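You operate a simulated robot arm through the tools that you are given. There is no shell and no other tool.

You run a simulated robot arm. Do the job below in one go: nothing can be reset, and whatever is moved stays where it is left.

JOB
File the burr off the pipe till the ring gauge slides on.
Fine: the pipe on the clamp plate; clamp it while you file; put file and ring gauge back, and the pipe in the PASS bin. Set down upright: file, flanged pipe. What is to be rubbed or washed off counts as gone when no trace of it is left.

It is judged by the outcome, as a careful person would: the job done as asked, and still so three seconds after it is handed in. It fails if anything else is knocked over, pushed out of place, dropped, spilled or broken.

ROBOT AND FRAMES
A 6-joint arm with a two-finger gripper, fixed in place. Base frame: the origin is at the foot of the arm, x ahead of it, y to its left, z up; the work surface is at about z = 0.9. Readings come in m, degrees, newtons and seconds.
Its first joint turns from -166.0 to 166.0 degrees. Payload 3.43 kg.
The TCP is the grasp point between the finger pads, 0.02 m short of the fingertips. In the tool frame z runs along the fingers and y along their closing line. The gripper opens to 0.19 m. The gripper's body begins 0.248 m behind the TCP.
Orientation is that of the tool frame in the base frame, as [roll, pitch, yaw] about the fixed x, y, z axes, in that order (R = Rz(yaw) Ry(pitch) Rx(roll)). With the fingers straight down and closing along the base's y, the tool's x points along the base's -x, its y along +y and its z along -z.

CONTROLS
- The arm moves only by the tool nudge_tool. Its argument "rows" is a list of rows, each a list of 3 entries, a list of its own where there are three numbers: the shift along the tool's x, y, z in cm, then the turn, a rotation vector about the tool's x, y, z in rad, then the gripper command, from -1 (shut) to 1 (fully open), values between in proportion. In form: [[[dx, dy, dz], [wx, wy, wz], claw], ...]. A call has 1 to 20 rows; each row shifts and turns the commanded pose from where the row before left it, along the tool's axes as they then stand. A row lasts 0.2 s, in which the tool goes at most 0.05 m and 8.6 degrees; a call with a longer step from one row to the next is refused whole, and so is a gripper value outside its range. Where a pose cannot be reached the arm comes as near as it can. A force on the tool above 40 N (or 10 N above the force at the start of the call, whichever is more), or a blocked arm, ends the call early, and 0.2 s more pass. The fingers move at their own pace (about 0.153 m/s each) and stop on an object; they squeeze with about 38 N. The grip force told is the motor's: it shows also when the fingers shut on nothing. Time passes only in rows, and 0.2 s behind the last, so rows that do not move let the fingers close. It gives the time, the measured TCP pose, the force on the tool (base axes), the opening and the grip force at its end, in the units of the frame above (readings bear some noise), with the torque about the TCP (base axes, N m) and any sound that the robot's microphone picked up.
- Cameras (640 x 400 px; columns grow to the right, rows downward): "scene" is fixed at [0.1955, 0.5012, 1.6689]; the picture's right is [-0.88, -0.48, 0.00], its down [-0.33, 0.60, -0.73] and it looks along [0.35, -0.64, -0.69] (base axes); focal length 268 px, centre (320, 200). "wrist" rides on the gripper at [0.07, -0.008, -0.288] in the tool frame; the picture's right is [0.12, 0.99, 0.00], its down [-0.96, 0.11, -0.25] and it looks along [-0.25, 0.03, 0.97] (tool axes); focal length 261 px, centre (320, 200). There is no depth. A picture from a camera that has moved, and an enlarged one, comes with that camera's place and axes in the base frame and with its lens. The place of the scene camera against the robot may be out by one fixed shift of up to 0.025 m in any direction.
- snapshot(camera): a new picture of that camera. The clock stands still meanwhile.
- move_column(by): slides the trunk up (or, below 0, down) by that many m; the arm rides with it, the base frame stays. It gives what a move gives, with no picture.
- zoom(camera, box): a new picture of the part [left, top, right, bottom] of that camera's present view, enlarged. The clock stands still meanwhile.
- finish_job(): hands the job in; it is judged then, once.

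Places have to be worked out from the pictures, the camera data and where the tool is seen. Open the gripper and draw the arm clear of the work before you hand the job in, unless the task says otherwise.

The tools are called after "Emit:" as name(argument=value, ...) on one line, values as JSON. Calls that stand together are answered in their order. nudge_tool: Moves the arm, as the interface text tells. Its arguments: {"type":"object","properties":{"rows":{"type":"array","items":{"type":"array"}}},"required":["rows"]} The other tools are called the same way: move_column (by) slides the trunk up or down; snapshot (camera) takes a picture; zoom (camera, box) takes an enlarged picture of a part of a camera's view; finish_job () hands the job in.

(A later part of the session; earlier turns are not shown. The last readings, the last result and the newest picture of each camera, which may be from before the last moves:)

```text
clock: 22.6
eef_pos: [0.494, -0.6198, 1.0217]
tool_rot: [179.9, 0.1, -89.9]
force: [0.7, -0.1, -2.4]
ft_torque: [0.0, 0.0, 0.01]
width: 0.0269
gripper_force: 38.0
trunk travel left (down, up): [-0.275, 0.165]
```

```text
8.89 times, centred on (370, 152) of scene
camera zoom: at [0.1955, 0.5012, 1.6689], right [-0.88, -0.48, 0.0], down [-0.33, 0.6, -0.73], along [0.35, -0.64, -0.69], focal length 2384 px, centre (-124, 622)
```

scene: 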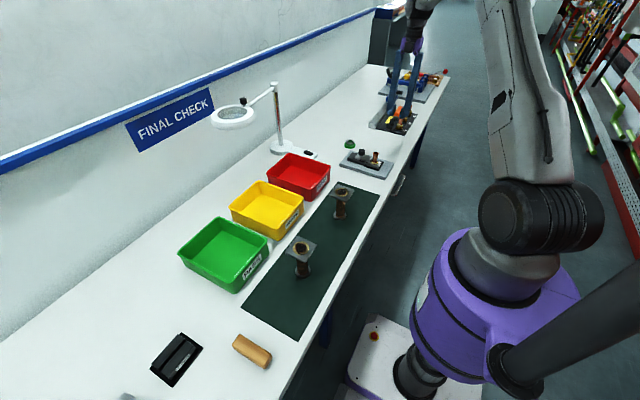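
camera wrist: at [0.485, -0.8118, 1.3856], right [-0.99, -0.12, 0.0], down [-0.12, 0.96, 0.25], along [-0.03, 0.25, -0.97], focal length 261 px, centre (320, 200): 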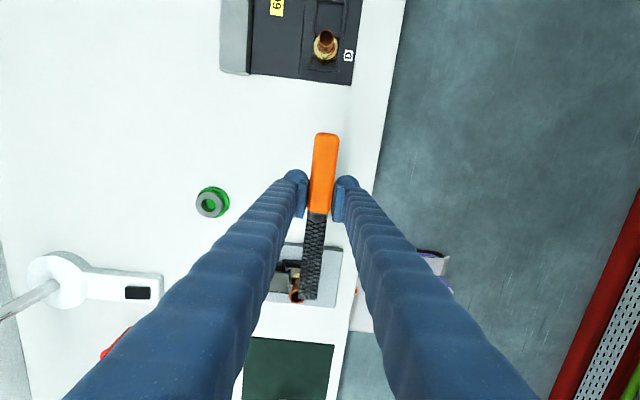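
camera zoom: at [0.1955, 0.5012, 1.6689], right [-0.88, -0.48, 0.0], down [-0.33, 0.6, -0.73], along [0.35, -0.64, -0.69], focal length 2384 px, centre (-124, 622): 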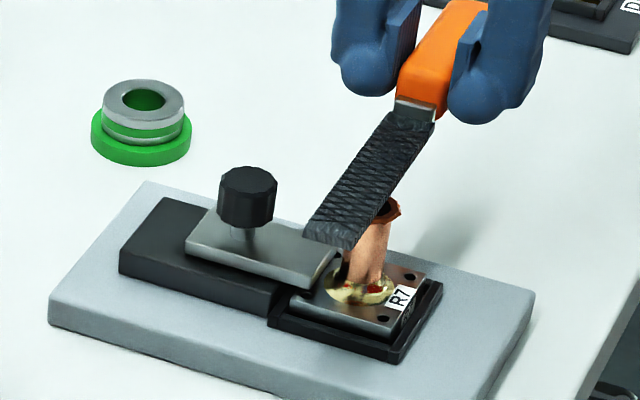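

Still no contact at 1.0217; I lower further.

Emit:
nudge_tool(rows=[[[0, 0, 0.2], [0, 0, 0], -1], [[0, 0, 0.2], [0, 0, 0], -1], [[0, 0, 0.2], [0, 0, 0], -1], [[0, 0, 0], [0, 0, 0], -1]])

Emit:
zoom(camera="scene", box=[340, 130, 400, 175])

```text
clock: 23.6
eef_pos: [0.4929, -0.6205, 1.014]
tool_rot: [180.0, 0.0, -90.0]
force: [0.0, -0.6, -1.6]
ft_torque: [0.01, 0.03, -0.04]
width: 0.0264
gripper_force: 38.7
trunk travel left (down, up): [-0.275, 0.165]
```

```text
8.89 times, centred on (370, 152) of scene
camera zoom: at [0.1955, 0.5012, 1.6689], right [-0.88, -0.48, 0.0], down [-0.33, 0.6, -0.73], along [0.35, -0.64, -0.69], focal length 2384 px, centre (-124, 622)
```

zoom: 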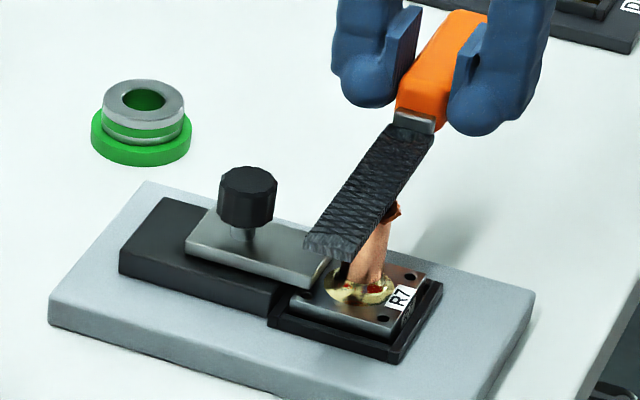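

Approaching; no force yet at 1.014. I lower another 6 mm in 2 mm steps.

Emit:
nudge_tool(rows=[[[0, 0, 0.2], [0, 0, 0], -1], [[0, 0, 0.2], [0, 0, 0], -1], [[0, 0, 0.2], [0, 0, 0], -1], [[0, 0, 0], [0, 0, 0], -1]])

Emit:
zoom(camera="scene", box=[340, 130, 400, 175])

```text
clock: 24.6
eef_pos: [0.4928, -0.6194, 1.0098]
tool_rot: [179.9, -0.2, -90.0]
force: [-0.1, -6.1, 12.7]
ft_torque: [1.04, 0.03, 0.03]
width: 0.0268
gripper_force: 38.0
trunk travel left (down, up): [-0.275, 0.165]
```

```text
8.89 times, centred on (370, 152) of scene
camera zoom: at [0.1955, 0.5012, 1.6689], right [-0.88, -0.48, 0.0], down [-0.33, 0.6, -0.73], along [0.35, -0.64, -0.69], focal length 2384 px, centre (-124, 622)
```

zoom: 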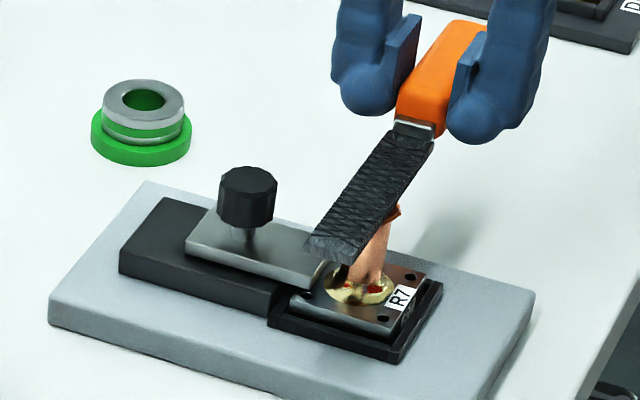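

Contact at TCP z≈1.010 with ~13 N. I ease 1 mm to lighten the pressure, then make a few strokes along the blade (±3 cm in y) and look at the effect.

Emit:
nudge_tool(rows=[[[-1.5, 0, -0.1], [0, 0, 0], -1], [[-1.5, 0, 0], [0, 0, 0], -1], [[2, 0, 0], [0, 0, 0], -1], [[2, 0, 0], [0, 0, 0], -1], [[2, 0, 0], [0, 0, 0], -1], [[-2, 0, 0], [0, 0, 0], -1], [[-2, 0, 0], [0, 0, 0], -1], [[-2, 0, 0], [0, 0, 0], -1], [[2, 0, 0], [0, 0, 0], -1], [[2, 0, 0], [0, 0, 0], -1], [[2, 0, 0], [0, 0, 0], -1], [[-1.5, 0, 0], [0, 0, 0], -1], [[-1.5, 0, 0], [0, 0, 0], -1], [[0, 0, 0], [0, 0, 0], -1]])

Emit:
zoom(camera="scene", box=[340, 130, 400, 175])

```text
clock: 27.6
eef_pos: [0.4926, -0.6191, 1.0113]
tool_rot: [-180.0, 0.0, -90.0]
force: [0.1, 0.5, -1.6]
ft_torque: [-0.02, -0.04, 0.0]
width: 0.0266
gripper_force: 37.9
trunk travel left (down, up): [-0.275, 0.165]
```

```text
8.89 times, centred on (370, 152) of scene
camera zoom: at [0.1955, 0.5012, 1.6689], right [-0.88, -0.48, 0.0], down [-0.33, 0.6, -0.73], along [0.35, -0.64, -0.69], focal length 2384 px, centre (-124, 622)
```

zoom: 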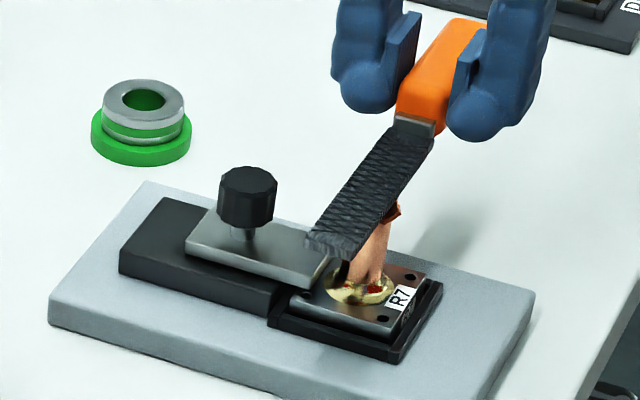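

No force remains at this height, so the strokes lost contact. I lift and draw the file back to inspect the rim.

Emit:
nudge_tool(rows=[[[0, 0, -2], [0, 0, 0], -1], [[4, 0, -1], [0, 0, 0], -1], [[4, 0, 0], [0, 0, 0], -1], [[3, 0, 0], [0, 0, 0], -1], [[0, 0, 0], [0, 0, 0], -1]])

Emit:
zoom(camera="scene", box=[350, 140, 394, 170])

Emit:
snapshot(camera="wrist")

```text
clock: 28.8
eef_pos: [0.4925, -0.7301, 1.0396]
tool_rot: [-180.0, 0.0, -90.0]
force: [0.2, 0.1, -1.3]
ft_torque: [0.08, 0.02, 0.0]
width: 0.027
gripper_force: 38.1
trunk travel left (down, up): [-0.275, 0.165]
```

```text
13.33 times, centred on (372, 155) of scene
camera zoom: at [0.1955, 0.5012, 1.6689], right [-0.88, -0.48, 0.0], down [-0.33, 0.6, -0.73], along [0.35, -0.64, -0.69], focal length 3576 px, centre (-373, 800)
```

zoom: 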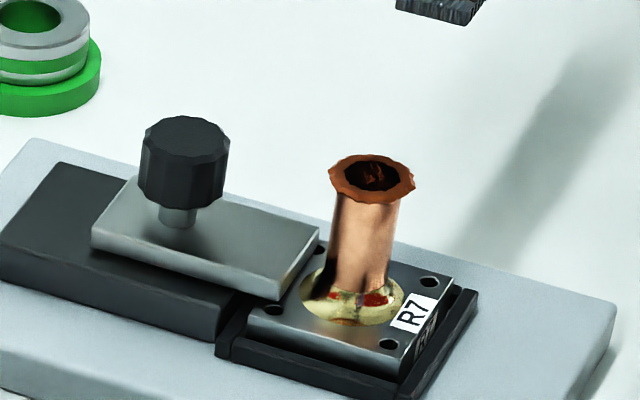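

```text
taken
camera wrist: at [0.5031, -0.8016, 1.327], right [-0.99, -0.12, 0.0], down [-0.12, 0.96, 0.25], along [-0.03, 0.25, -0.97], focal length 261 px, centre (320, 200)
```

wrist: 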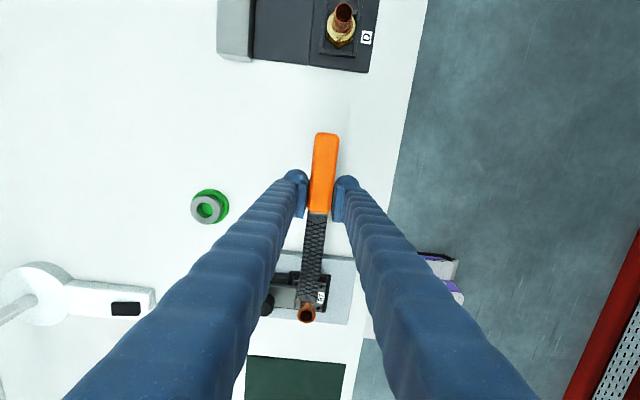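

The flare is still there, as the strokes ran without pressure. I go back, press to about 10 N and stroke again while keeping contact.

Emit:
nudge_tool(rows=[[[-3.7, 0, 0], [0, 0, 0], -1], [[-3.7, 0, 0], [0, 0, 0], -1], [[-3.6, 0, 1], [0, 0, 0], -1], [[0, 0, 1.7], [0, 0, 0], -1], [[0, 0, 0.4], [0, 0, 0], -1], [[0, 0, 0], [0, 0, 0], -1]])

```text
clock: 30.2
eef_pos: [0.4948, -0.6188, 1.0084]
tool_rot: [180.0, 0.0, -90.0]
force: [-0.8, 1.4, 0.5]
ft_torque: [0.24, 0.0, 0.01]
width: 0.027
gripper_force: 37.8
trunk travel left (down, up): [-0.275, 0.165]
```

Light contact (about 2 N) at z≈1.008. I press 1 mm more and stroke back and forth with readings.

Emit:
nudge_tool(rows=[[[-1, 0, 0.1], [0, 0, 0], -1], [[-1, 0, 0], [0, 0, 0], -1], [[-1, 0, 0], [0, 0, 0], -1], [[1.5, 0, 0], [0, 0, 0], -1], [[1.5, 0, 0], [0, 0, 0], -1], [[1.5, 0, 0], [0, 0, 0], -1], [[1.5, 0, 0], [0, 0, 0], -1]])

```text
clock: 31.8
eef_pos: [0.4936, -0.6506, 1.0057]
tool_rot: [179.9, 0.0, -90.0]
force: [-0.4, -0.7, -1.7]
ft_torque: [-0.01, -0.01, -0.01]
width: 0.0265
gripper_force: 38.0
trunk travel left (down, up): [-0.275, 0.165]
```

The force vanished at this end of the stroke. I check the view for whether the file tilted in the grip or the burr wore down.

Emit:
zoom(camera="scene", box=[350, 130, 400, 165])

Emit:
zoom(camera="wrist", box=[230, 100, 410, 320])

```text
11.43 times, centred on (375, 148) of scene
camera zoom: at [0.1955, 0.5012, 1.6689], right [-0.88, -0.48, 0.0], down [-0.33, 0.6, -0.73], along [0.35, -0.64, -0.69], focal length 3065 px, centre (-309, 800)
```

zoom: 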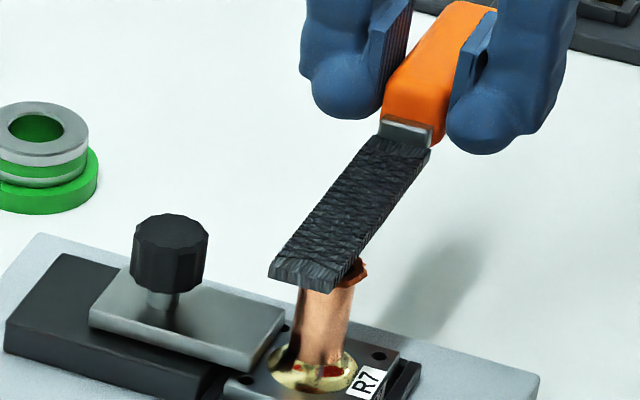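

```text
1.82 times, centred on (320, 210) of wrist
camera zoom: at [0.5044, -0.7222, 1.2946], right [-0.99, -0.12, 0.0], down [-0.12, 0.96, 0.25], along [-0.03, 0.25, -0.97], focal length 474 px, centre (320, 182)
```

zoom: 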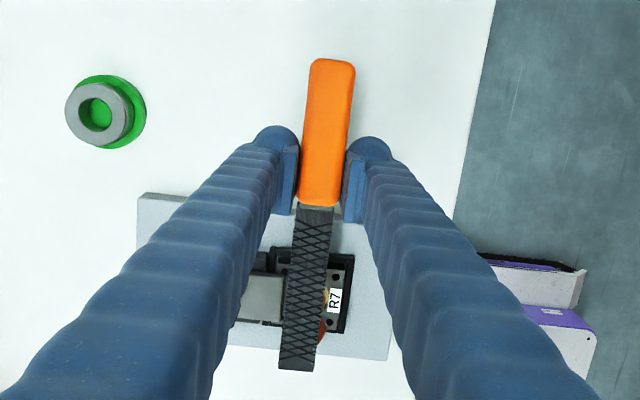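

The blade sits on the rim but the contact height has dropped a few mm. I lift and draw back to inspect the rim again.

Emit:
nudge_tool(rows=[[[0, 0, -2], [0, 0, 0], -1], [[4, 0, -1], [0, 0, 0], -1], [[4, 0, 0], [0, 0, 0], -1], [[0, 0, 0], [0, 0, 0], -1]])

Emit:
zoom(camera="scene", box=[350, 140, 394, 170])

Emit:
zoom(camera="wrist", box=[280, 240, 340, 340])

```text
clock: 32.8
eef_pos: [0.4933, -0.73, 1.0386]
tool_rot: [179.9, 0.0, -89.9]
force: [0.5, -0.1, -1.5]
ft_torque: [0.02, -0.03, 0.01]
width: 0.0269
gripper_force: 38.5
trunk travel left (down, up): [-0.275, 0.165]
```

```text
13.33 times, centred on (372, 155) of scene
camera zoom: at [0.1955, 0.5012, 1.6689], right [-0.88, -0.48, 0.0], down [-0.33, 0.6, -0.73], along [0.35, -0.64, -0.69], focal length 3576 px, centre (-373, 800)
```

zoom: 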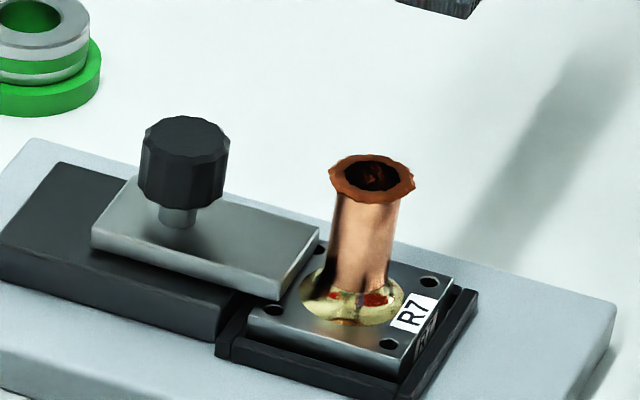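

```text
4.00 times, centred on (310, 290) of wrist
camera zoom: at [0.5033, -0.8013, 1.3258], right [-0.99, -0.12, 0.0], down [-0.12, 0.96, 0.25], along [-0.03, 0.25, -0.97], focal length 1043 px, centre (360, -160)
```

zoom: 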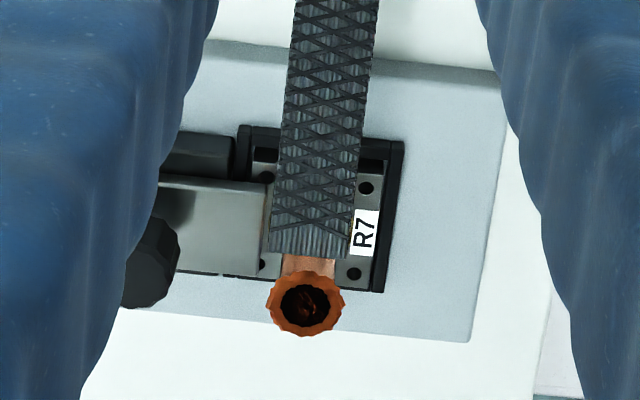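

The burr is unchanged, and the wrist view shows the file tip has rotated up about 5° in the grip from the first press. I pitch the tool by about 4.6° to level the blade again and look.

Emit:
nudge_tool(rows=[[[0, 0, -1], [0, 0.04, 0], -1], [[0, 0, 0], [0, 0.04, 0], -1], [[0, 0, 0], [0, 0, 0], -1]])

Emit:
zoom(camera="scene", box=[350, 90, 420, 150])

Emit:
zoom(camera="wrist", box=[280, 120, 340, 320])

```text
clock: 33.6
eef_pos: [0.4932, -0.7305, 1.0474]
tool_rot: [179.8, -4.6, -90.1]
force: [0.1, 0.1, -1.8]
ft_torque: [0.01, 0.02, -0.02]
width: 0.0267
gripper_force: 38.2
trunk travel left (down, up): [-0.275, 0.165]
```

```text
6.67 times, centred on (385, 120) of scene
camera zoom: at [0.1955, 0.5012, 1.6689], right [-0.88, -0.48, 0.0], down [-0.33, 0.6, -0.73], along [0.35, -0.64, -0.69], focal length 1788 px, centre (-113, 733)
```

zoom: 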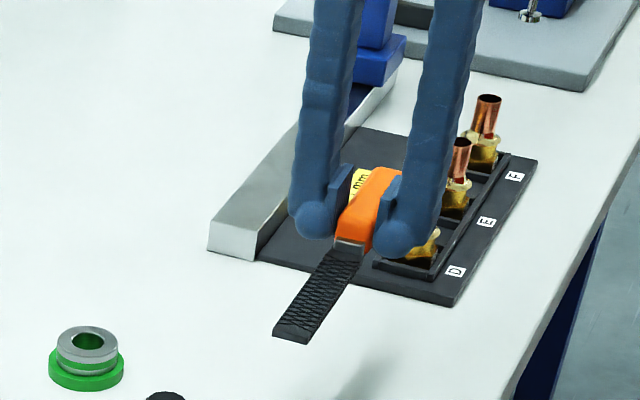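

```text
2.00 times, centred on (310, 220) of wrist
camera zoom: at [0.5035, -0.7792, 1.3392], right [-0.99, -0.12, 0.01], down [-0.12, 0.98, 0.17], along [-0.03, 0.17, -0.99], focal length 521 px, centre (340, 160)
```

zoom: 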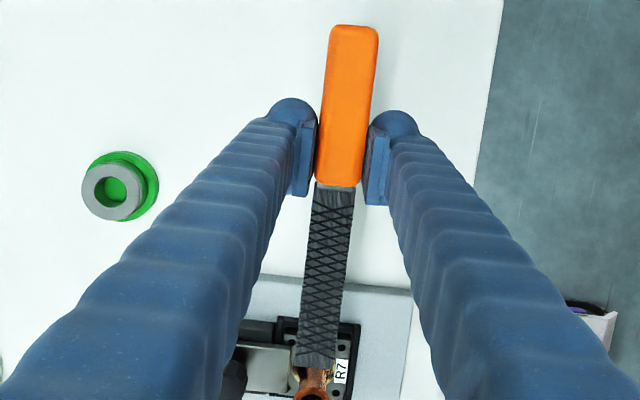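

The blade looks level now. I return over the pipe (lever ≈8 cm, 1.5 mm further toward -x) and lower to just above expected contact.

Emit:
nudge_tool(rows=[[[-3.99, 0.05, -0.32], [0, 0, 0], -1], [[-3.99, 0.05, -0.32], [0, 0, 0], -1], [[-3.99, 0.05, -0.32], [0, 0, 0], -1], [[-0.12, 0, 1.5], [0, 0, 0], -1], [[-0.1, 0, 1.3], [0, 0, 0], -1], [[0, 0, 0], [0, 0, 0], -1]])

Emit:
zoom(camera="scene", box=[350, 130, 400, 165])

```text
clock: 35.0
eef_pos: [0.4925, -0.6056, 1.0208]
tool_rot: [179.9, -4.7, -90.1]
force: [-1.3, -1.0, -1.5]
ft_torque: [-0.05, 0.02, 0.02]
width: 0.0265
gripper_force: 38.2
trunk travel left (down, up): [-0.275, 0.165]
```

```text
11.43 times, centred on (375, 148) of scene
camera zoom: at [0.1955, 0.5012, 1.6689], right [-0.88, -0.48, 0.0], down [-0.33, 0.6, -0.73], along [0.35, -0.64, -0.69], focal length 3065 px, centre (-309, 800)
```

zoom: 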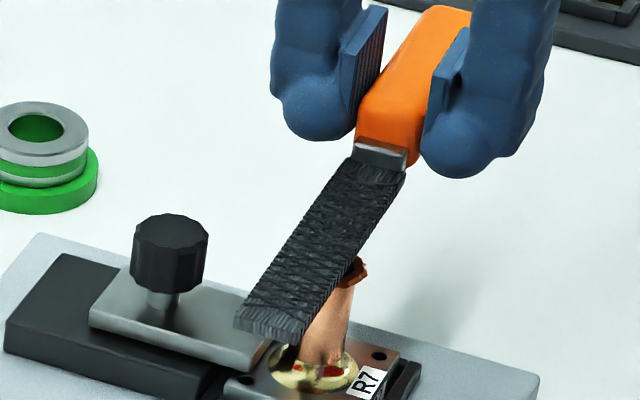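

Still above the rim. I lower 8 mm more in small steps.

Emit:
nudge_tool(rows=[[[-0.02, 0, 0.25], [0, 0, 0], -1], [[-0.02, 0, 0.25], [0, 0, 0], -1], [[-0.02, 0, 0.2], [0, 0, 0], -1], [[-0.01, 0, 0.15], [0, 0, 0], -1], [[0, 0, 0], [0, 0, 0], -1]])

```text
clock: 36.2
eef_pos: [0.491, -0.6096, 1.0138]
tool_rot: [-180.0, -4.6, -90.0]
force: [1.3, 1.6, 8.7]
ft_torque: [0.98, -0.03, -0.07]
width: 0.0267
gripper_force: 38.1
trunk travel left (down, up): [-0.275, 0.165]
```

Contact with about 10 N. I ease by 0.7 mm and stroke toward the root of the blade, checking that light pressure remains.

Emit:
nudge_tool(rows=[[[-1.5, 0, -0.19], [0, 0, 0], -1], [[1.5, 0, 0.12], [0, 0, 0], -1], [[1.5, 0, 0.12], [0, 0, 0], -1]])

```text
clock: 37.0
eef_pos: [0.4912, -0.6233, 1.0115]
tool_rot: [179.9, -4.5, -90.0]
force: [1.3, 0.2, 0.8]
ft_torque: [0.28, -0.01, -0.11]
width: 0.0269
gripper_force: 38.0
trunk travel left (down, up): [-0.275, 0.165]
```

About 2.5 N of contact. I add half a millimetre of press and make several strokes over the whole usable length.

Emit:
nudge_tool(rows=[[[1.5, 0, 0.17], [0, 0, 0], -1], [[-1.5, 0, -0.12], [0, 0, 0], -1], [[-1.5, 0, -0.12], [0, 0, 0], -1], [[-1.5, 0, -0.12], [0, 0, 0], -1], [[1.5, 0, 0.12], [0, 0, 0], -1], [[1.5, 0, 0.12], [0, 0, 0], -1], [[-1.5, 0, -0.12], [0, 0, 0], -1], [[-1.5, 0, -0.12], [0, 0, 0], -1], [[1.5, 0, 0.12], [0, 0, 0], -1], [[1.5, 0, 0.12], [0, 0, 0], -1]])

Emit:
zoom(camera="scene", box=[350, 130, 400, 165])

```text
clock: 39.2
eef_pos: [0.4916, -0.6242, 1.0106]
tool_rot: [180.0, -4.5, -90.0]
force: [0.0, -0.7, -2.3]
ft_torque: [0.06, -0.02, 0.0]
width: 0.0268
gripper_force: 38.4
trunk travel left (down, up): [-0.275, 0.165]
```

```text
11.43 times, centred on (375, 148) of scene
camera zoom: at [0.1955, 0.5012, 1.6689], right [-0.88, -0.48, 0.0], down [-0.33, 0.6, -0.73], along [0.35, -0.64, -0.69], focal length 3065 px, centre (-309, 800)
```

zoom: 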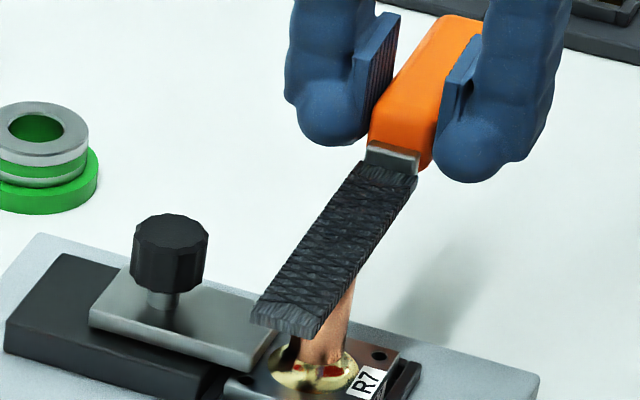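

The burr's edge no longer shows beside the blade. I lift and draw back to inspect.

Emit:
nudge_tool(rows=[[[0.16, 0, -2], [0, 0, 0], -1], [[4, 0, -0.2], [0, 0, 0], -1], [[4, 0, 0.32], [0, 0, 0], -1], [[3, 0, 0.24], [0, 0, 0], -1], [[0, 0, 0], [0, 0, 0], -1]])

Emit:
zoom(camera="scene", box=[350, 140, 394, 170])

Emit:
zoom(camera="wrist", box=[280, 220, 340, 340])

```text
clock: 40.4
eef_pos: [0.4914, -0.7345, 1.0389]
tool_rot: [-180.0, -4.5, -90.0]
force: [-0.7, 0.0, -2.3]
ft_torque: [0.08, -0.02, 0.01]
width: 0.0266
gripper_force: 38.2
trunk travel left (down, up): [-0.275, 0.165]
```

```text
13.33 times, centred on (372, 155) of scene
camera zoom: at [0.1955, 0.5012, 1.6689], right [-0.88, -0.48, 0.0], down [-0.33, 0.6, -0.73], along [0.35, -0.64, -0.69], focal length 3576 px, centre (-373, 800)
```

zoom: 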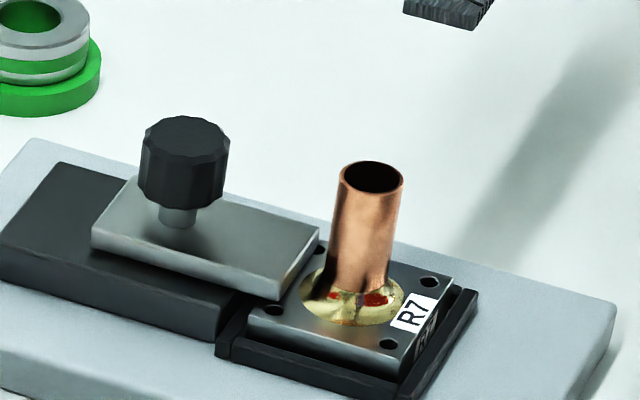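

```text
3.33 times, centred on (310, 280) of wrist
camera zoom: at [0.5018, -0.7833, 1.3311], right [-0.99, -0.12, 0.01], down [-0.12, 0.98, 0.17], along [-0.03, 0.17, -0.99], focal length 869 px, centre (353, -67)
```

zoom: 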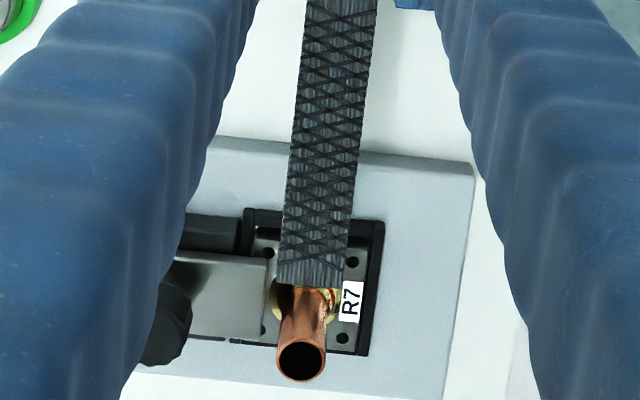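

The burr is completely gone and the rim is clean. Now I return the file: lift, undo the pitch, rotate back 90°, then pitch again so the file (tilted ~4.6° in the grip) is level.

Emit:
nudge_tool(rows=[[[0, 0, -2], [0, -0.04, 0], -1], [[0, 0, -2], [0, -0.04, 0], -1], [[0, 0, 0], [0, 0, 0.1428], -1], [[0, 0, 0], [0, 0, 0.1428], -1], [[0, 0, 0], [0, 0, 0.1428], -1], [[0, 0, 0], [0, 0, 0.1428], -1], [[0, 0, 0], [0, 0, 0.1428], -1], [[0, 0, 0], [0, 0, 0.1428], -1], [[0, 0, 0], [0, 0, 0.1428], -1], [[0, 0, 0], [0, 0, 0.1428], -1], [[0, 0, 0], [0, 0, 0.1428], -1], [[0, 0, 0], [0, 0, 0.1428], -1], [[0, 0, 0], [0, 0, 0.1428], -1], [[0, 0, 0], [0, 0.04, 0], -1], [[0, 0, 0], [0, 0.04, 0], -1], [[0, 0, 0], [0, 0, 0], -1]])

Emit:
snapshot(camera="wrist")

Emit:
zoom(camera="scene", box=[350, 90, 430, 150])

Emit:
zoom(camera="scene", box=[360, 145, 390, 170])

```text
clock: 43.8
eef_pos: [0.492, -0.7334, 1.077]
tool_rot: [179.9, -4.6, -180.0]
force: [-0.5, -0.7, -2.4]
ft_torque: [0.02, -0.04, -0.01]
width: 0.0268
gripper_force: 37.9
trunk travel left (down, up): [-0.275, 0.165]
```

```text
taken
camera wrist: at [0.4463, -0.7418, 1.3693], right [-0.12, 0.99, 0.01], down [0.98, 0.12, 0.17], along [0.17, 0.03, -0.99], focal length 261 px, centre (320, 200)
```

wrist: 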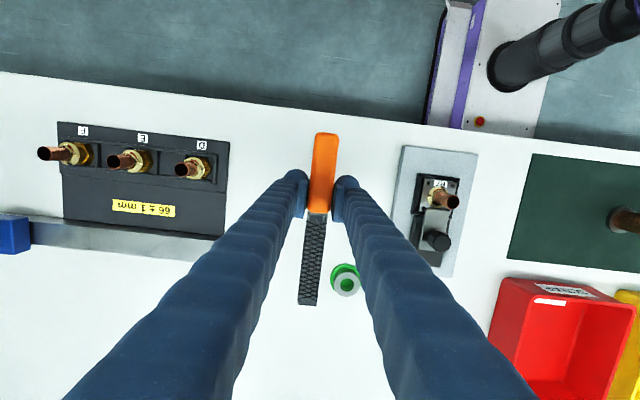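

```text
6.67 times, centred on (390, 120) of scene
camera zoom: at [0.1955, 0.5012, 1.6689], right [-0.88, -0.48, 0.0], down [-0.33, 0.6, -0.73], along [0.35, -0.64, -0.69], focal length 1788 px, centre (-147, 733)
```

zoom: 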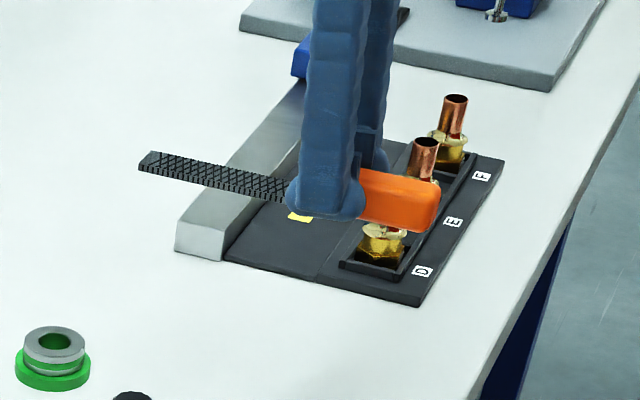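

```text
16.00 times, centred on (375, 158) of scene
camera zoom: at [0.1955, 0.5012, 1.6689], right [-0.88, -0.48, 0.0], down [-0.33, 0.6, -0.73], along [0.35, -0.64, -0.69], focal length 4292 px, centre (-560, 880)
```

zoom: 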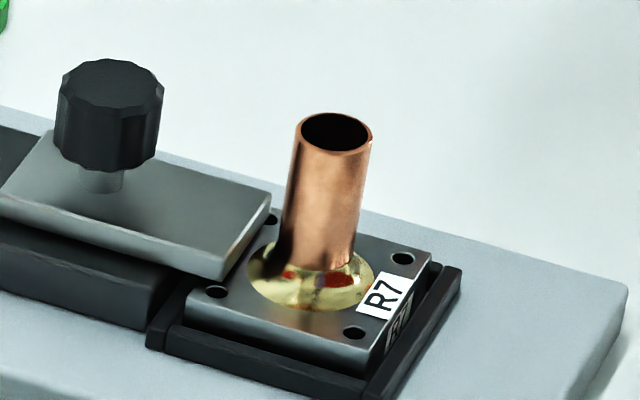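

Before putting the file down I check the rim once more at high zoom for any leftover trace (there's a possible nub on the right).

Emit:
zoom(camera="scene", box=[370, 148, 384, 160])

Emit:
zoom(camera="wrist", box=[425, 180, 470, 220])

```text
16.00 times, centred on (377, 154) of scene
camera zoom: at [0.1955, 0.5012, 1.6689], right [-0.88, -0.48, 0.0], down [-0.33, 0.6, -0.73], along [0.35, -0.64, -0.69], focal length 4292 px, centre (-592, 936)
```

zoom: 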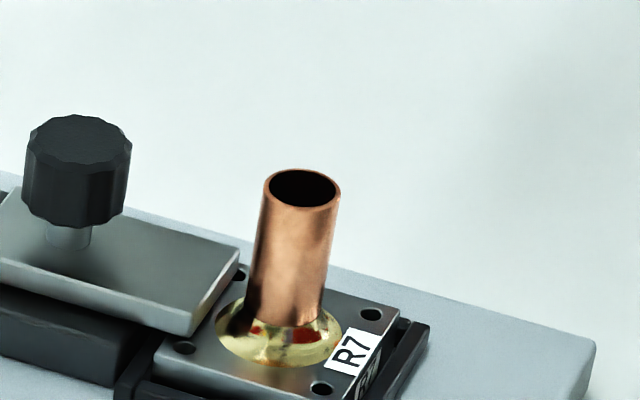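

```text
10.00 times, centred on (448, 200) of wrist
camera zoom: at [0.4463, -0.7418, 1.3693], right [-0.12, 0.99, 0.01], down [0.98, 0.12, 0.17], along [0.17, 0.03, -0.99], focal length 2606 px, centre (-955, 200)
```

zoom: 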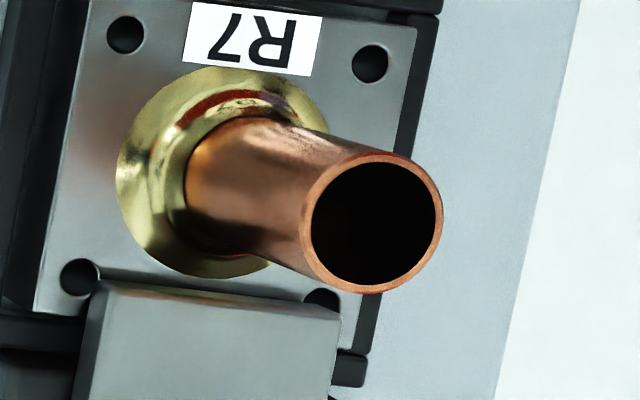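

The rim is fully clean. I move the level file over its original spot (TCP (0.4754,-0.741)) and lower to z≈0.94.

Emit:
nudge_tool(rows=[[[1.65, -0.75, 0.13], [0, 0, 0], -1], [[-0.27, 0, 3.42], [0, 0, 0], -1], [[-0.27, 0, 3.42], [0, 0, 0], -1], [[-0.27, 0, 3.42], [0, 0, 0], -1], [[-0.22, 0, 2.6], [0, 0, 0], -1], [[0, 0, 0], [0, 0, 0], -1]])

Emit:
zoom(camera="scene", box=[350, 110, 430, 170])

```text
clock: 45.2
eef_pos: [0.4773, -0.7395, 0.947]
tool_rot: [179.9, -4.6, -179.8]
force: [-0.4, 0.5, -2.4]
ft_torque: [0.0, 0.0, -0.02]
width: 0.0266
gripper_force: 38.0
trunk travel left (down, up): [-0.275, 0.165]
```

```text
6.67 times, centred on (390, 140) of scene
camera zoom: at [0.1955, 0.5012, 1.6689], right [-0.88, -0.48, 0.0], down [-0.33, 0.6, -0.73], along [0.35, -0.64, -0.69], focal length 1788 px, centre (-147, 600)
```

zoom: 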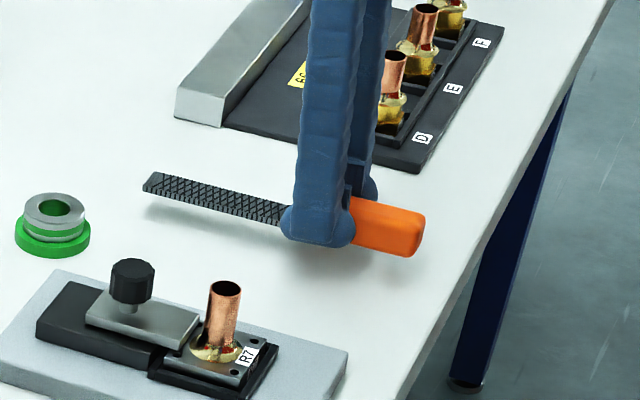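

Compared with the original picture, the handle's end is ~7 px high relative to the tip, so I'm over-pitched by about 2°. I reduce the pitch by 0.035 rad and compare again.

Emit:
nudge_tool(rows=[[[0.2, -0.1, 0], [0, -0.035, 0], -1], [[0, 0, 0], [0, 0, 0], -1]])

Emit:
zoom(camera="scene", box=[350, 110, 430, 170])

```text
clock: 45.8
eef_pos: [0.4743, -0.7395, 0.9472]
tool_rot: [-180.0, -2.7, -180.0]
force: [-0.6, 0.2, -2.1]
ft_torque: [-0.01, 0.01, 0.01]
width: 0.0269
gripper_force: 37.9
trunk travel left (down, up): [-0.275, 0.165]
```

```text
6.67 times, centred on (390, 140) of scene
camera zoom: at [0.1955, 0.5012, 1.6689], right [-0.88, -0.48, 0.0], down [-0.33, 0.6, -0.73], along [0.35, -0.64, -0.69], focal length 1788 px, centre (-147, 600)
```

zoom: 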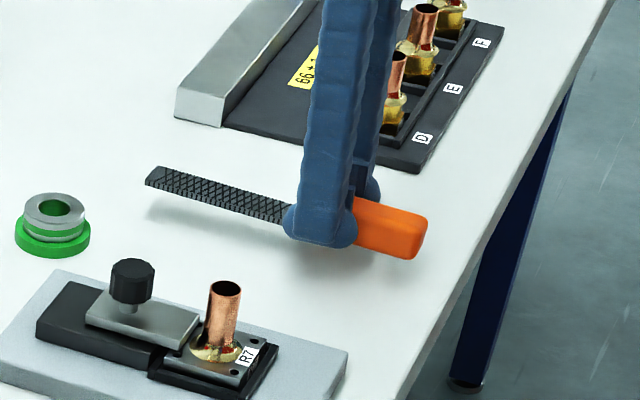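

The file now matches its original attitude within ~1 px. I lower it to the table gently.

Emit:
nudge_tool(rows=[[[-0.05, 0, 1.2], [0, 0, 0], -1], [[-0.03, 0, 0.5], [0, 0, 0], -1], [[-0.01, 0, 0.2], [0, 0, 0], -1], [[0, 0, 0], [0, 0, 0], -1]])

Emit:
zoom(camera="scene", box=[350, 110, 430, 170])

```text
clock: 46.8
eef_pos: [0.4737, -0.7404, 0.9295]
tool_rot: [-180.0, -2.5, -179.9]
force: [-0.4, 0.0, -0.7]
ft_torque: [-0.01, -0.04, 0.01]
width: 0.0271
gripper_force: 37.8
trunk travel left (down, up): [-0.275, 0.165]
```

```text
6.67 times, centred on (390, 140) of scene
camera zoom: at [0.1955, 0.5012, 1.6689], right [-0.88, -0.48, 0.0], down [-0.33, 0.6, -0.73], along [0.35, -0.64, -0.69], focal length 1788 px, centre (-147, 600)
```

zoom: 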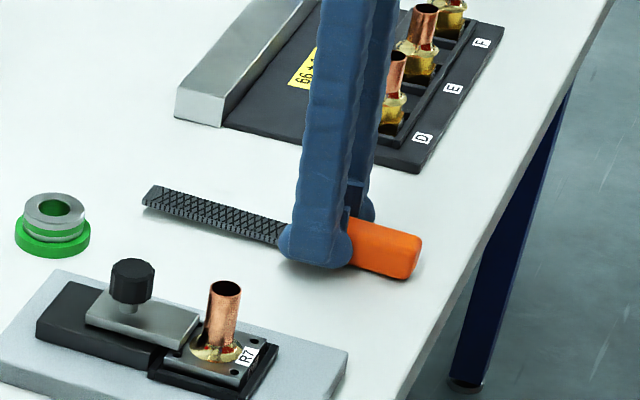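

Nearly down (about 3 mm to go). I lower in 1 mm steps until the table carries it.

Emit:
nudge_tool(rows=[[[0, 0, 0.1], [0, 0, 0], -1], [[0, 0, 0.1], [0, 0, 0], -1], [[0, 0, 0.1], [0, 0, 0], -1], [[0, 0, 0], [0, 0, 0], -1]])

Emit:
zoom(camera="scene", box=[350, 110, 430, 170])

```text
clock: 47.8
eef_pos: [0.474, -0.7394, 0.9268]
tool_rot: [-179.9, -2.6, -179.9]
force: [-0.4, 0.8, 13.2]
ft_torque: [0.02, 1.04, 0.01]
width: 0.0269
gripper_force: 38.1
trunk travel left (down, up): [-0.275, 0.165]
```

```text
6.67 times, centred on (390, 140) of scene
camera zoom: at [0.1955, 0.5012, 1.6689], right [-0.88, -0.48, 0.0], down [-0.33, 0.6, -0.73], along [0.35, -0.64, -0.69], focal length 1788 px, centre (-147, 600)
```

zoom: 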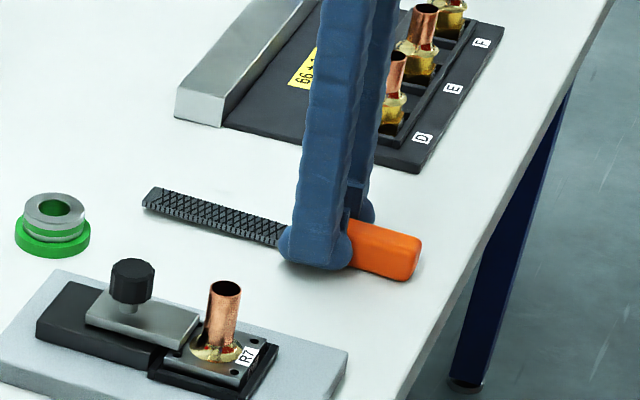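

The handle's rear end carries the load (torque +1.0 N m), so the tip is slightly high. I pitch the tip down by 0.02 rad and read again.

Emit:
nudge_tool(rows=[[[0, 0, 0], [0, 0.02, 0], -1], [[0, 0, 0], [0, 0, 0], -1]])

Emit:
zoom(camera="scene", box=[350, 110, 430, 170])

```text
clock: 48.4
eef_pos: [0.4741, -0.7397, 0.9264]
tool_rot: [-179.9, -3.9, -180.0]
force: [2.7, -2.9, 10.0]
ft_torque: [-0.06, 0.78, 0.2]
width: 0.0268
gripper_force: 38.0
trunk travel left (down, up): [-0.275, 0.165]
```

```text
6.67 times, centred on (390, 140) of scene
camera zoom: at [0.1955, 0.5012, 1.6689], right [-0.88, -0.48, 0.0], down [-0.33, 0.6, -0.73], along [0.35, -0.64, -0.69], focal length 1788 px, centre (-147, 600)
```

zoom: 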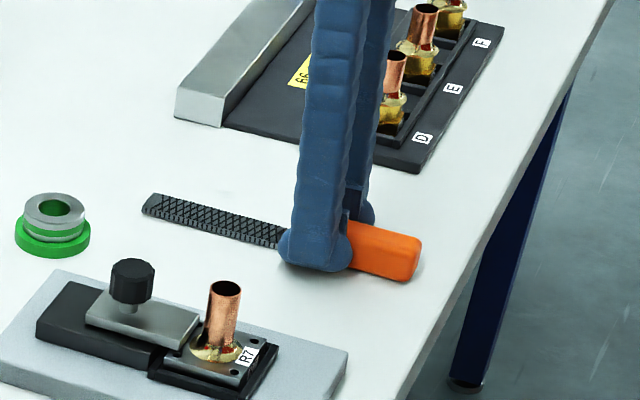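

The tip and handle now match their original pixels. I relieve the pressure slightly and open the fingers.

Emit:
nudge_tool(rows=[[[0, 0, -0.08], [0, 0.01, 0], -1], [[0, 0, 0], [0, 0, 0], -1], [[0, 0, 0], [0, 0, 0], -0.6], [[0, 0, 0], [0, 0, 0], -0.3], [[0, 0, 0], [0, 0, 0], -0.2]])

Emit:
zoom(camera="scene", box=[350, 110, 430, 170])

Emit:
zoom(camera="wrist", box=[250, 60, 390, 320])

```text
clock: 49.6
eef_pos: [0.4737, -0.74, 0.9281]
tool_rot: [179.9, -4.2, -179.9]
force: [0.3, -1.1, -1.1]
ft_torque: [0.02, 0.02, 0.01]
width: 0.0761
gripper_force: 0.1
trunk travel left (down, up): [-0.275, 0.165]
```

```text
6.67 times, centred on (390, 140) of scene
camera zoom: at [0.1955, 0.5012, 1.6689], right [-0.88, -0.48, 0.0], down [-0.33, 0.6, -0.73], along [0.35, -0.64, -0.69], focal length 1788 px, centre (-147, 600)
```

zoom: 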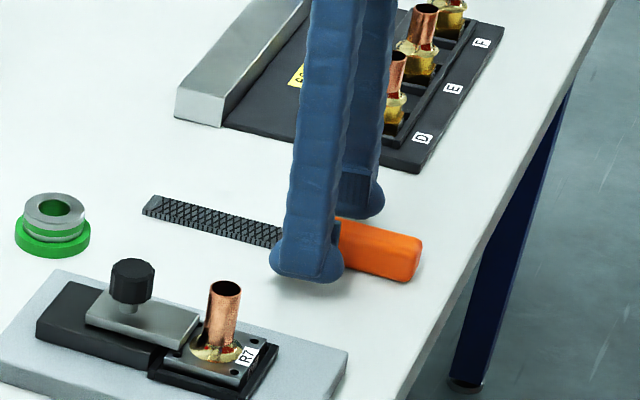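

```text
1.54 times, centred on (320, 190) of wrist
camera zoom: at [0.4266, -0.7502, 1.219], right [-0.12, 0.99, 0.01], down [0.98, 0.12, 0.17], along [0.17, 0.03, -0.98], focal length 401 px, centre (320, 215)
```

zoom: 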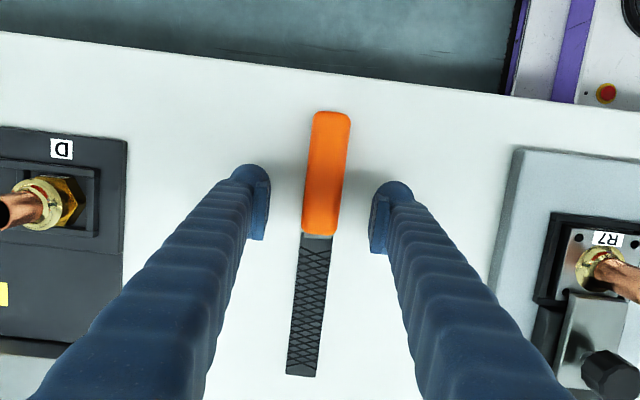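

The file lies where it was. I lift straight off, level the tool, and move toward the ring gauge for a closer look.

Emit:
nudge_tool(rows=[[[0.15, 0, -2], [0, 0, 0], -0.2], [[0.22, 0, -3], [0, 0, 0], -0.2], [[0.3, 0, -4], [0, 0, 0], -0.2], [[0.3, 0, -4], [0, -0.035, 0], -0.2], [[0, 0, -2], [0, -0.04, 0], -0.2], [[-4, 1.5, 0], [0, 0, 0], -0.2], [[-4, 1.5, 0], [0, 0, 0], -0.2], [[-4, 2, 0], [0, 0, 0], -0.1], [[-4, 2, 0], [0, 0, 0], 0], [[0, 0, 0], [0, 0, 0], 0]])

Emit:
snapshot(camera="wrist")

Emit:
zoom(camera="scene", box=[330, 110, 430, 180])

```text
clock: 51.8
eef_pos: [0.6344, -0.6712, 1.0761]
tool_rot: [180.0, 0.0, -180.0]
force: [0.5, -0.1, -1.0]
ft_torque: [-0.07, 0.03, 0.01]
width: 0.0951
gripper_force: 0.0
trunk travel left (down, up): [-0.275, 0.165]
```

```text
taken
camera wrist: at [0.5658, -0.6804, 1.3644], right [-0.12, 0.99, 0.0], down [0.96, 0.12, 0.25], along [0.25, 0.03, -0.97], focal length 261 px, centre (320, 200)
```

wrist: 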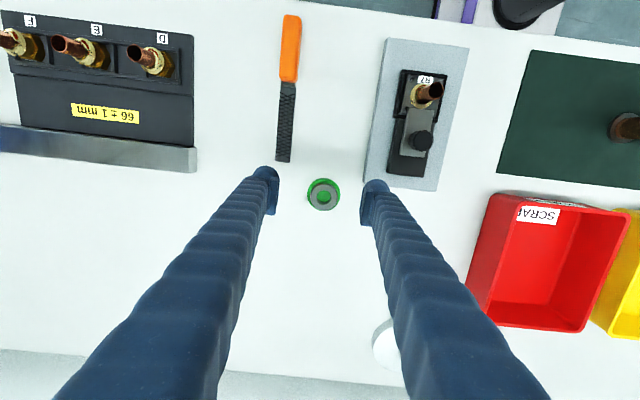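

```text
5.71 times, centred on (380, 145) of scene
camera zoom: at [0.1955, 0.5012, 1.6689], right [-0.88, -0.48, 0.0], down [-0.33, 0.6, -0.73], along [0.35, -0.64, -0.69], focal length 1533 px, centre (-23, 514)
```

zoom: 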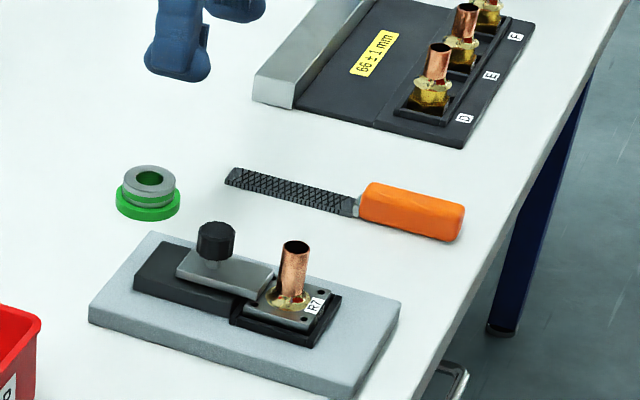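

The file is back in place. I zoom on the ring gauge and the pipe from here to triangulate both accurately.

Emit:
zoom(camera="wrist", box=[295, 170, 350, 215])

Emit:
zoom(camera="scene", box=[345, 130, 375, 150])

Emit:
zoom(camera="wrist", box=[390, 60, 460, 180])

```text
8.89 times, centred on (322, 192) of wrist
camera zoom: at [0.5658, -0.6804, 1.3644], right [-0.12, 0.99, 0.0], down [0.96, 0.12, 0.25], along [0.25, 0.03, -0.97], focal length 2317 px, centre (298, 267)
```

zoom: 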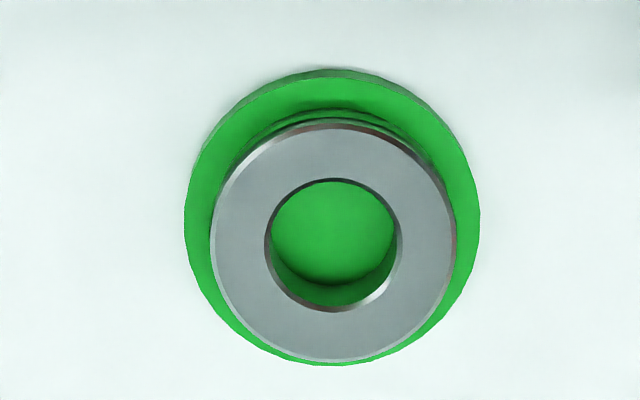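

```text
16.00 times, centred on (360, 140) of scene
camera zoom: at [0.1955, 0.5012, 1.6689], right [-0.88, -0.48, 0.0], down [-0.33, 0.6, -0.73], along [0.35, -0.64, -0.69], focal length 4292 px, centre (-320, 1160)
```

zoom: 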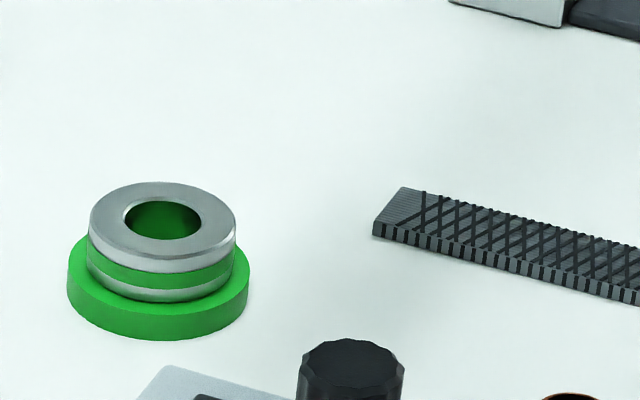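

```text
3.33 times, centred on (425, 120) of wrist
camera zoom: at [0.5658, -0.6804, 1.3644], right [-0.12, 0.99, 0.0], down [0.96, 0.12, 0.25], along [0.25, 0.03, -0.97], focal length 869 px, centre (-30, 467)
```

zoom: 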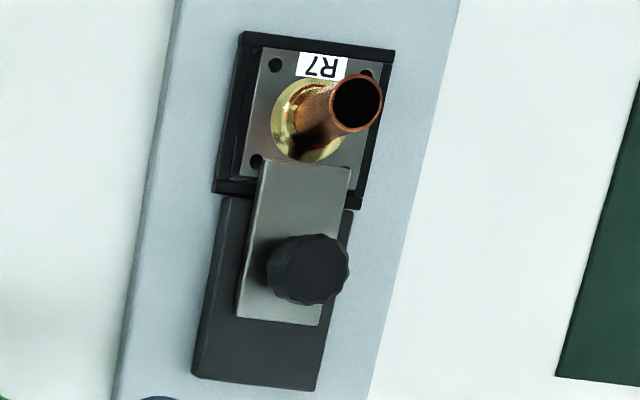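

Triangulation gives the ring's top centre at (0.673, -0.661, 0.929), outer diameter ≈47.6 mm, bore ≈25 mm. I move above it and lower to z≈0.965 for a check.

Emit:
nudge_tool(rows=[[[-3.86, 1.0, 1], [0, 0, 0], 0], [[0, 0, 3.5], [0, 0, 0], 0], [[0, 0, 3.5], [0, 0, 0], 0], [[0, 0, 3], [0, 0, 0], 0], [[0, 0, 0], [0, 0, 0], 0]])

Emit:
zoom(camera="wrist", box=[260, 150, 380, 260])

Emit:
zoom(camera="scene", box=[335, 115, 385, 155])

```text
clock: 53.0
eef_pos: [0.6719, -0.6625, 0.9658]
tool_rot: [-180.0, 0.0, 180.0]
force: [-0.2, -0.3, 0.0]
ft_torque: [0.05, -0.01, -0.02]
width: 0.0947
gripper_force: 0.0
trunk travel left (down, up): [-0.275, 0.165]
```

```text
3.64 times, centred on (320, 205) of wrist
camera zoom: at [0.6025, -0.6712, 1.253], right [-0.12, 0.99, 0.0], down [0.96, 0.12, 0.25], along [0.25, 0.03, -0.97], focal length 948 px, centre (320, 182)
```

zoom: 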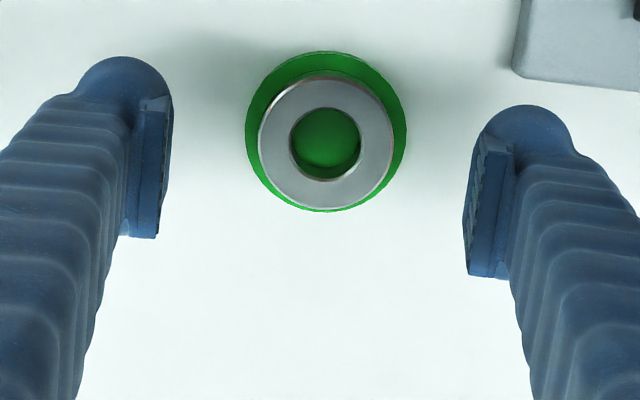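

```text
10.00 times, centred on (360, 135) of scene
camera zoom: at [0.1955, 0.5012, 1.6689], right [-0.88, -0.48, 0.0], down [-0.33, 0.6, -0.73], along [0.35, -0.64, -0.69], focal length 2682 px, centre (-80, 850)
```

zoom: 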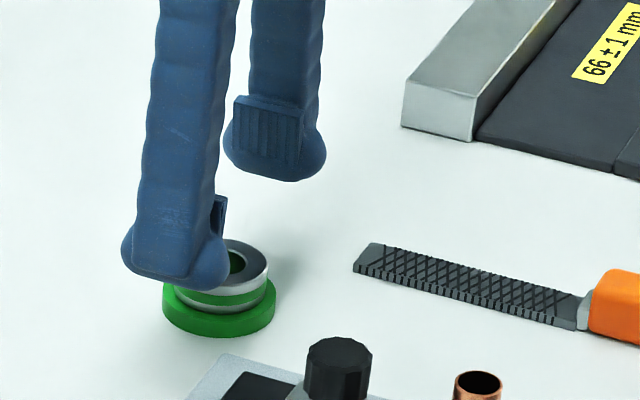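

The ring is centred between the fingers (ring at (0.6725,-0.661)). I lower to z≈0.936, keeping tips above the green base, and close on the ring.

Emit:
nudge_tool(rows=[[[0, 0.12, 1.5], [0, 0, 0], 0], [[0, 0, 1.0], [0, 0, 0], 0], [[0, 0, 0.45], [0, 0, 0], 0], [[0, 0, 0], [0, 0, 0], -0.2], [[0, 0, 0], [0, 0, 0], -0.4]])

Emit:
zoom(camera="scene", box=[335, 115, 385, 155])

Emit:
zoom(camera="wrist", box=[260, 150, 380, 260])

```text
clock: 54.2
eef_pos: [0.6746, -0.6589, 0.9379]
tool_rot: [180.0, 0.0, -179.9]
force: [-0.3, -0.2, 0.1]
ft_torque: [0.0, 0.01, -0.02]
width: 0.0568
gripper_force: 0.1
trunk travel left (down, up): [-0.275, 0.165]
```

```text
10.00 times, centred on (360, 135) of scene
camera zoom: at [0.1955, 0.5012, 1.6689], right [-0.88, -0.48, 0.0], down [-0.33, 0.6, -0.73], along [0.35, -0.64, -0.69], focal length 2682 px, centre (-80, 850)
```

zoom: 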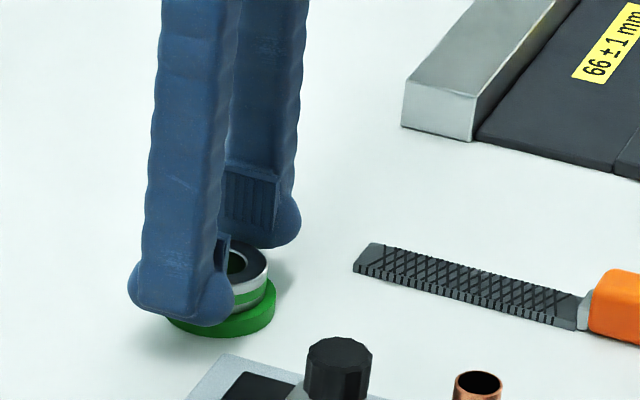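

```text
3.64 times, centred on (320, 205) of wrist
camera zoom: at [0.6049, -0.6688, 1.2249], right [-0.12, 0.99, 0.0], down [0.96, 0.12, 0.25], along [0.25, 0.03, -0.97], focal length 948 px, centre (320, 182)
```

zoom: 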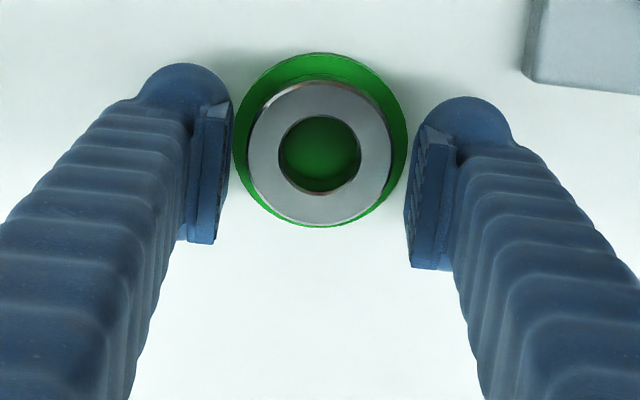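

The ring sits ~2.5 mm behind the pads' centre in x; I correct that and close the gripper.

Emit:
nudge_tool(rows=[[[0.25, 0, 0], [0, 0, 0], -0.4], [[0, 0, 0], [0, 0, 0], -0.55], [[0, 0, 0], [0, 0, 0], -1], [[0, 0, 0], [0, 0, 0], -1], [[0, 0, 0], [0, 0, 0], -1]])

Emit:
zoom(camera="wrist", box=[260, 150, 380, 260])

```text
clock: 55.0
eef_pos: [0.6723, -0.6636, 0.9478]
tool_rot: [-179.6, 0.3, -179.9]
force: [-8.7, 2.7, 32.1]
ft_torque: [0.54, 0.31, -0.03]
width: 0.0
gripper_force: 34.1
trunk travel left (down, up): [-0.275, 0.165]
stopped in row 3: the force on the tool passed its limit at 46 N (the readings are from after the stop); the commanded pose is now the measured one
```

```text
3.64 times, centred on (320, 205) of wrist
camera zoom: at [0.6018, -0.6703, 1.2345], right [-0.12, 0.99, -0.01], down [0.96, 0.12, 0.25], along [0.25, 0.02, -0.97], focal length 948 px, centre (320, 182)
```

zoom: 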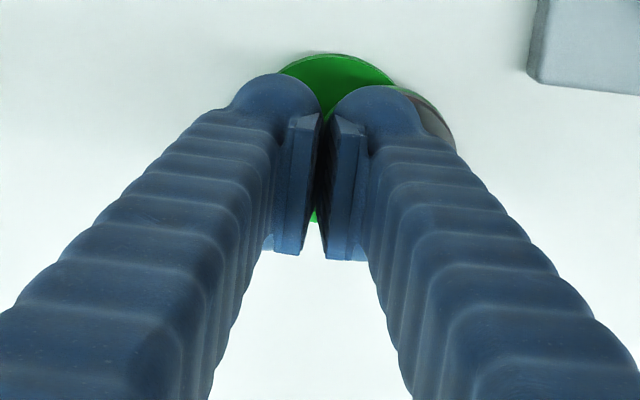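

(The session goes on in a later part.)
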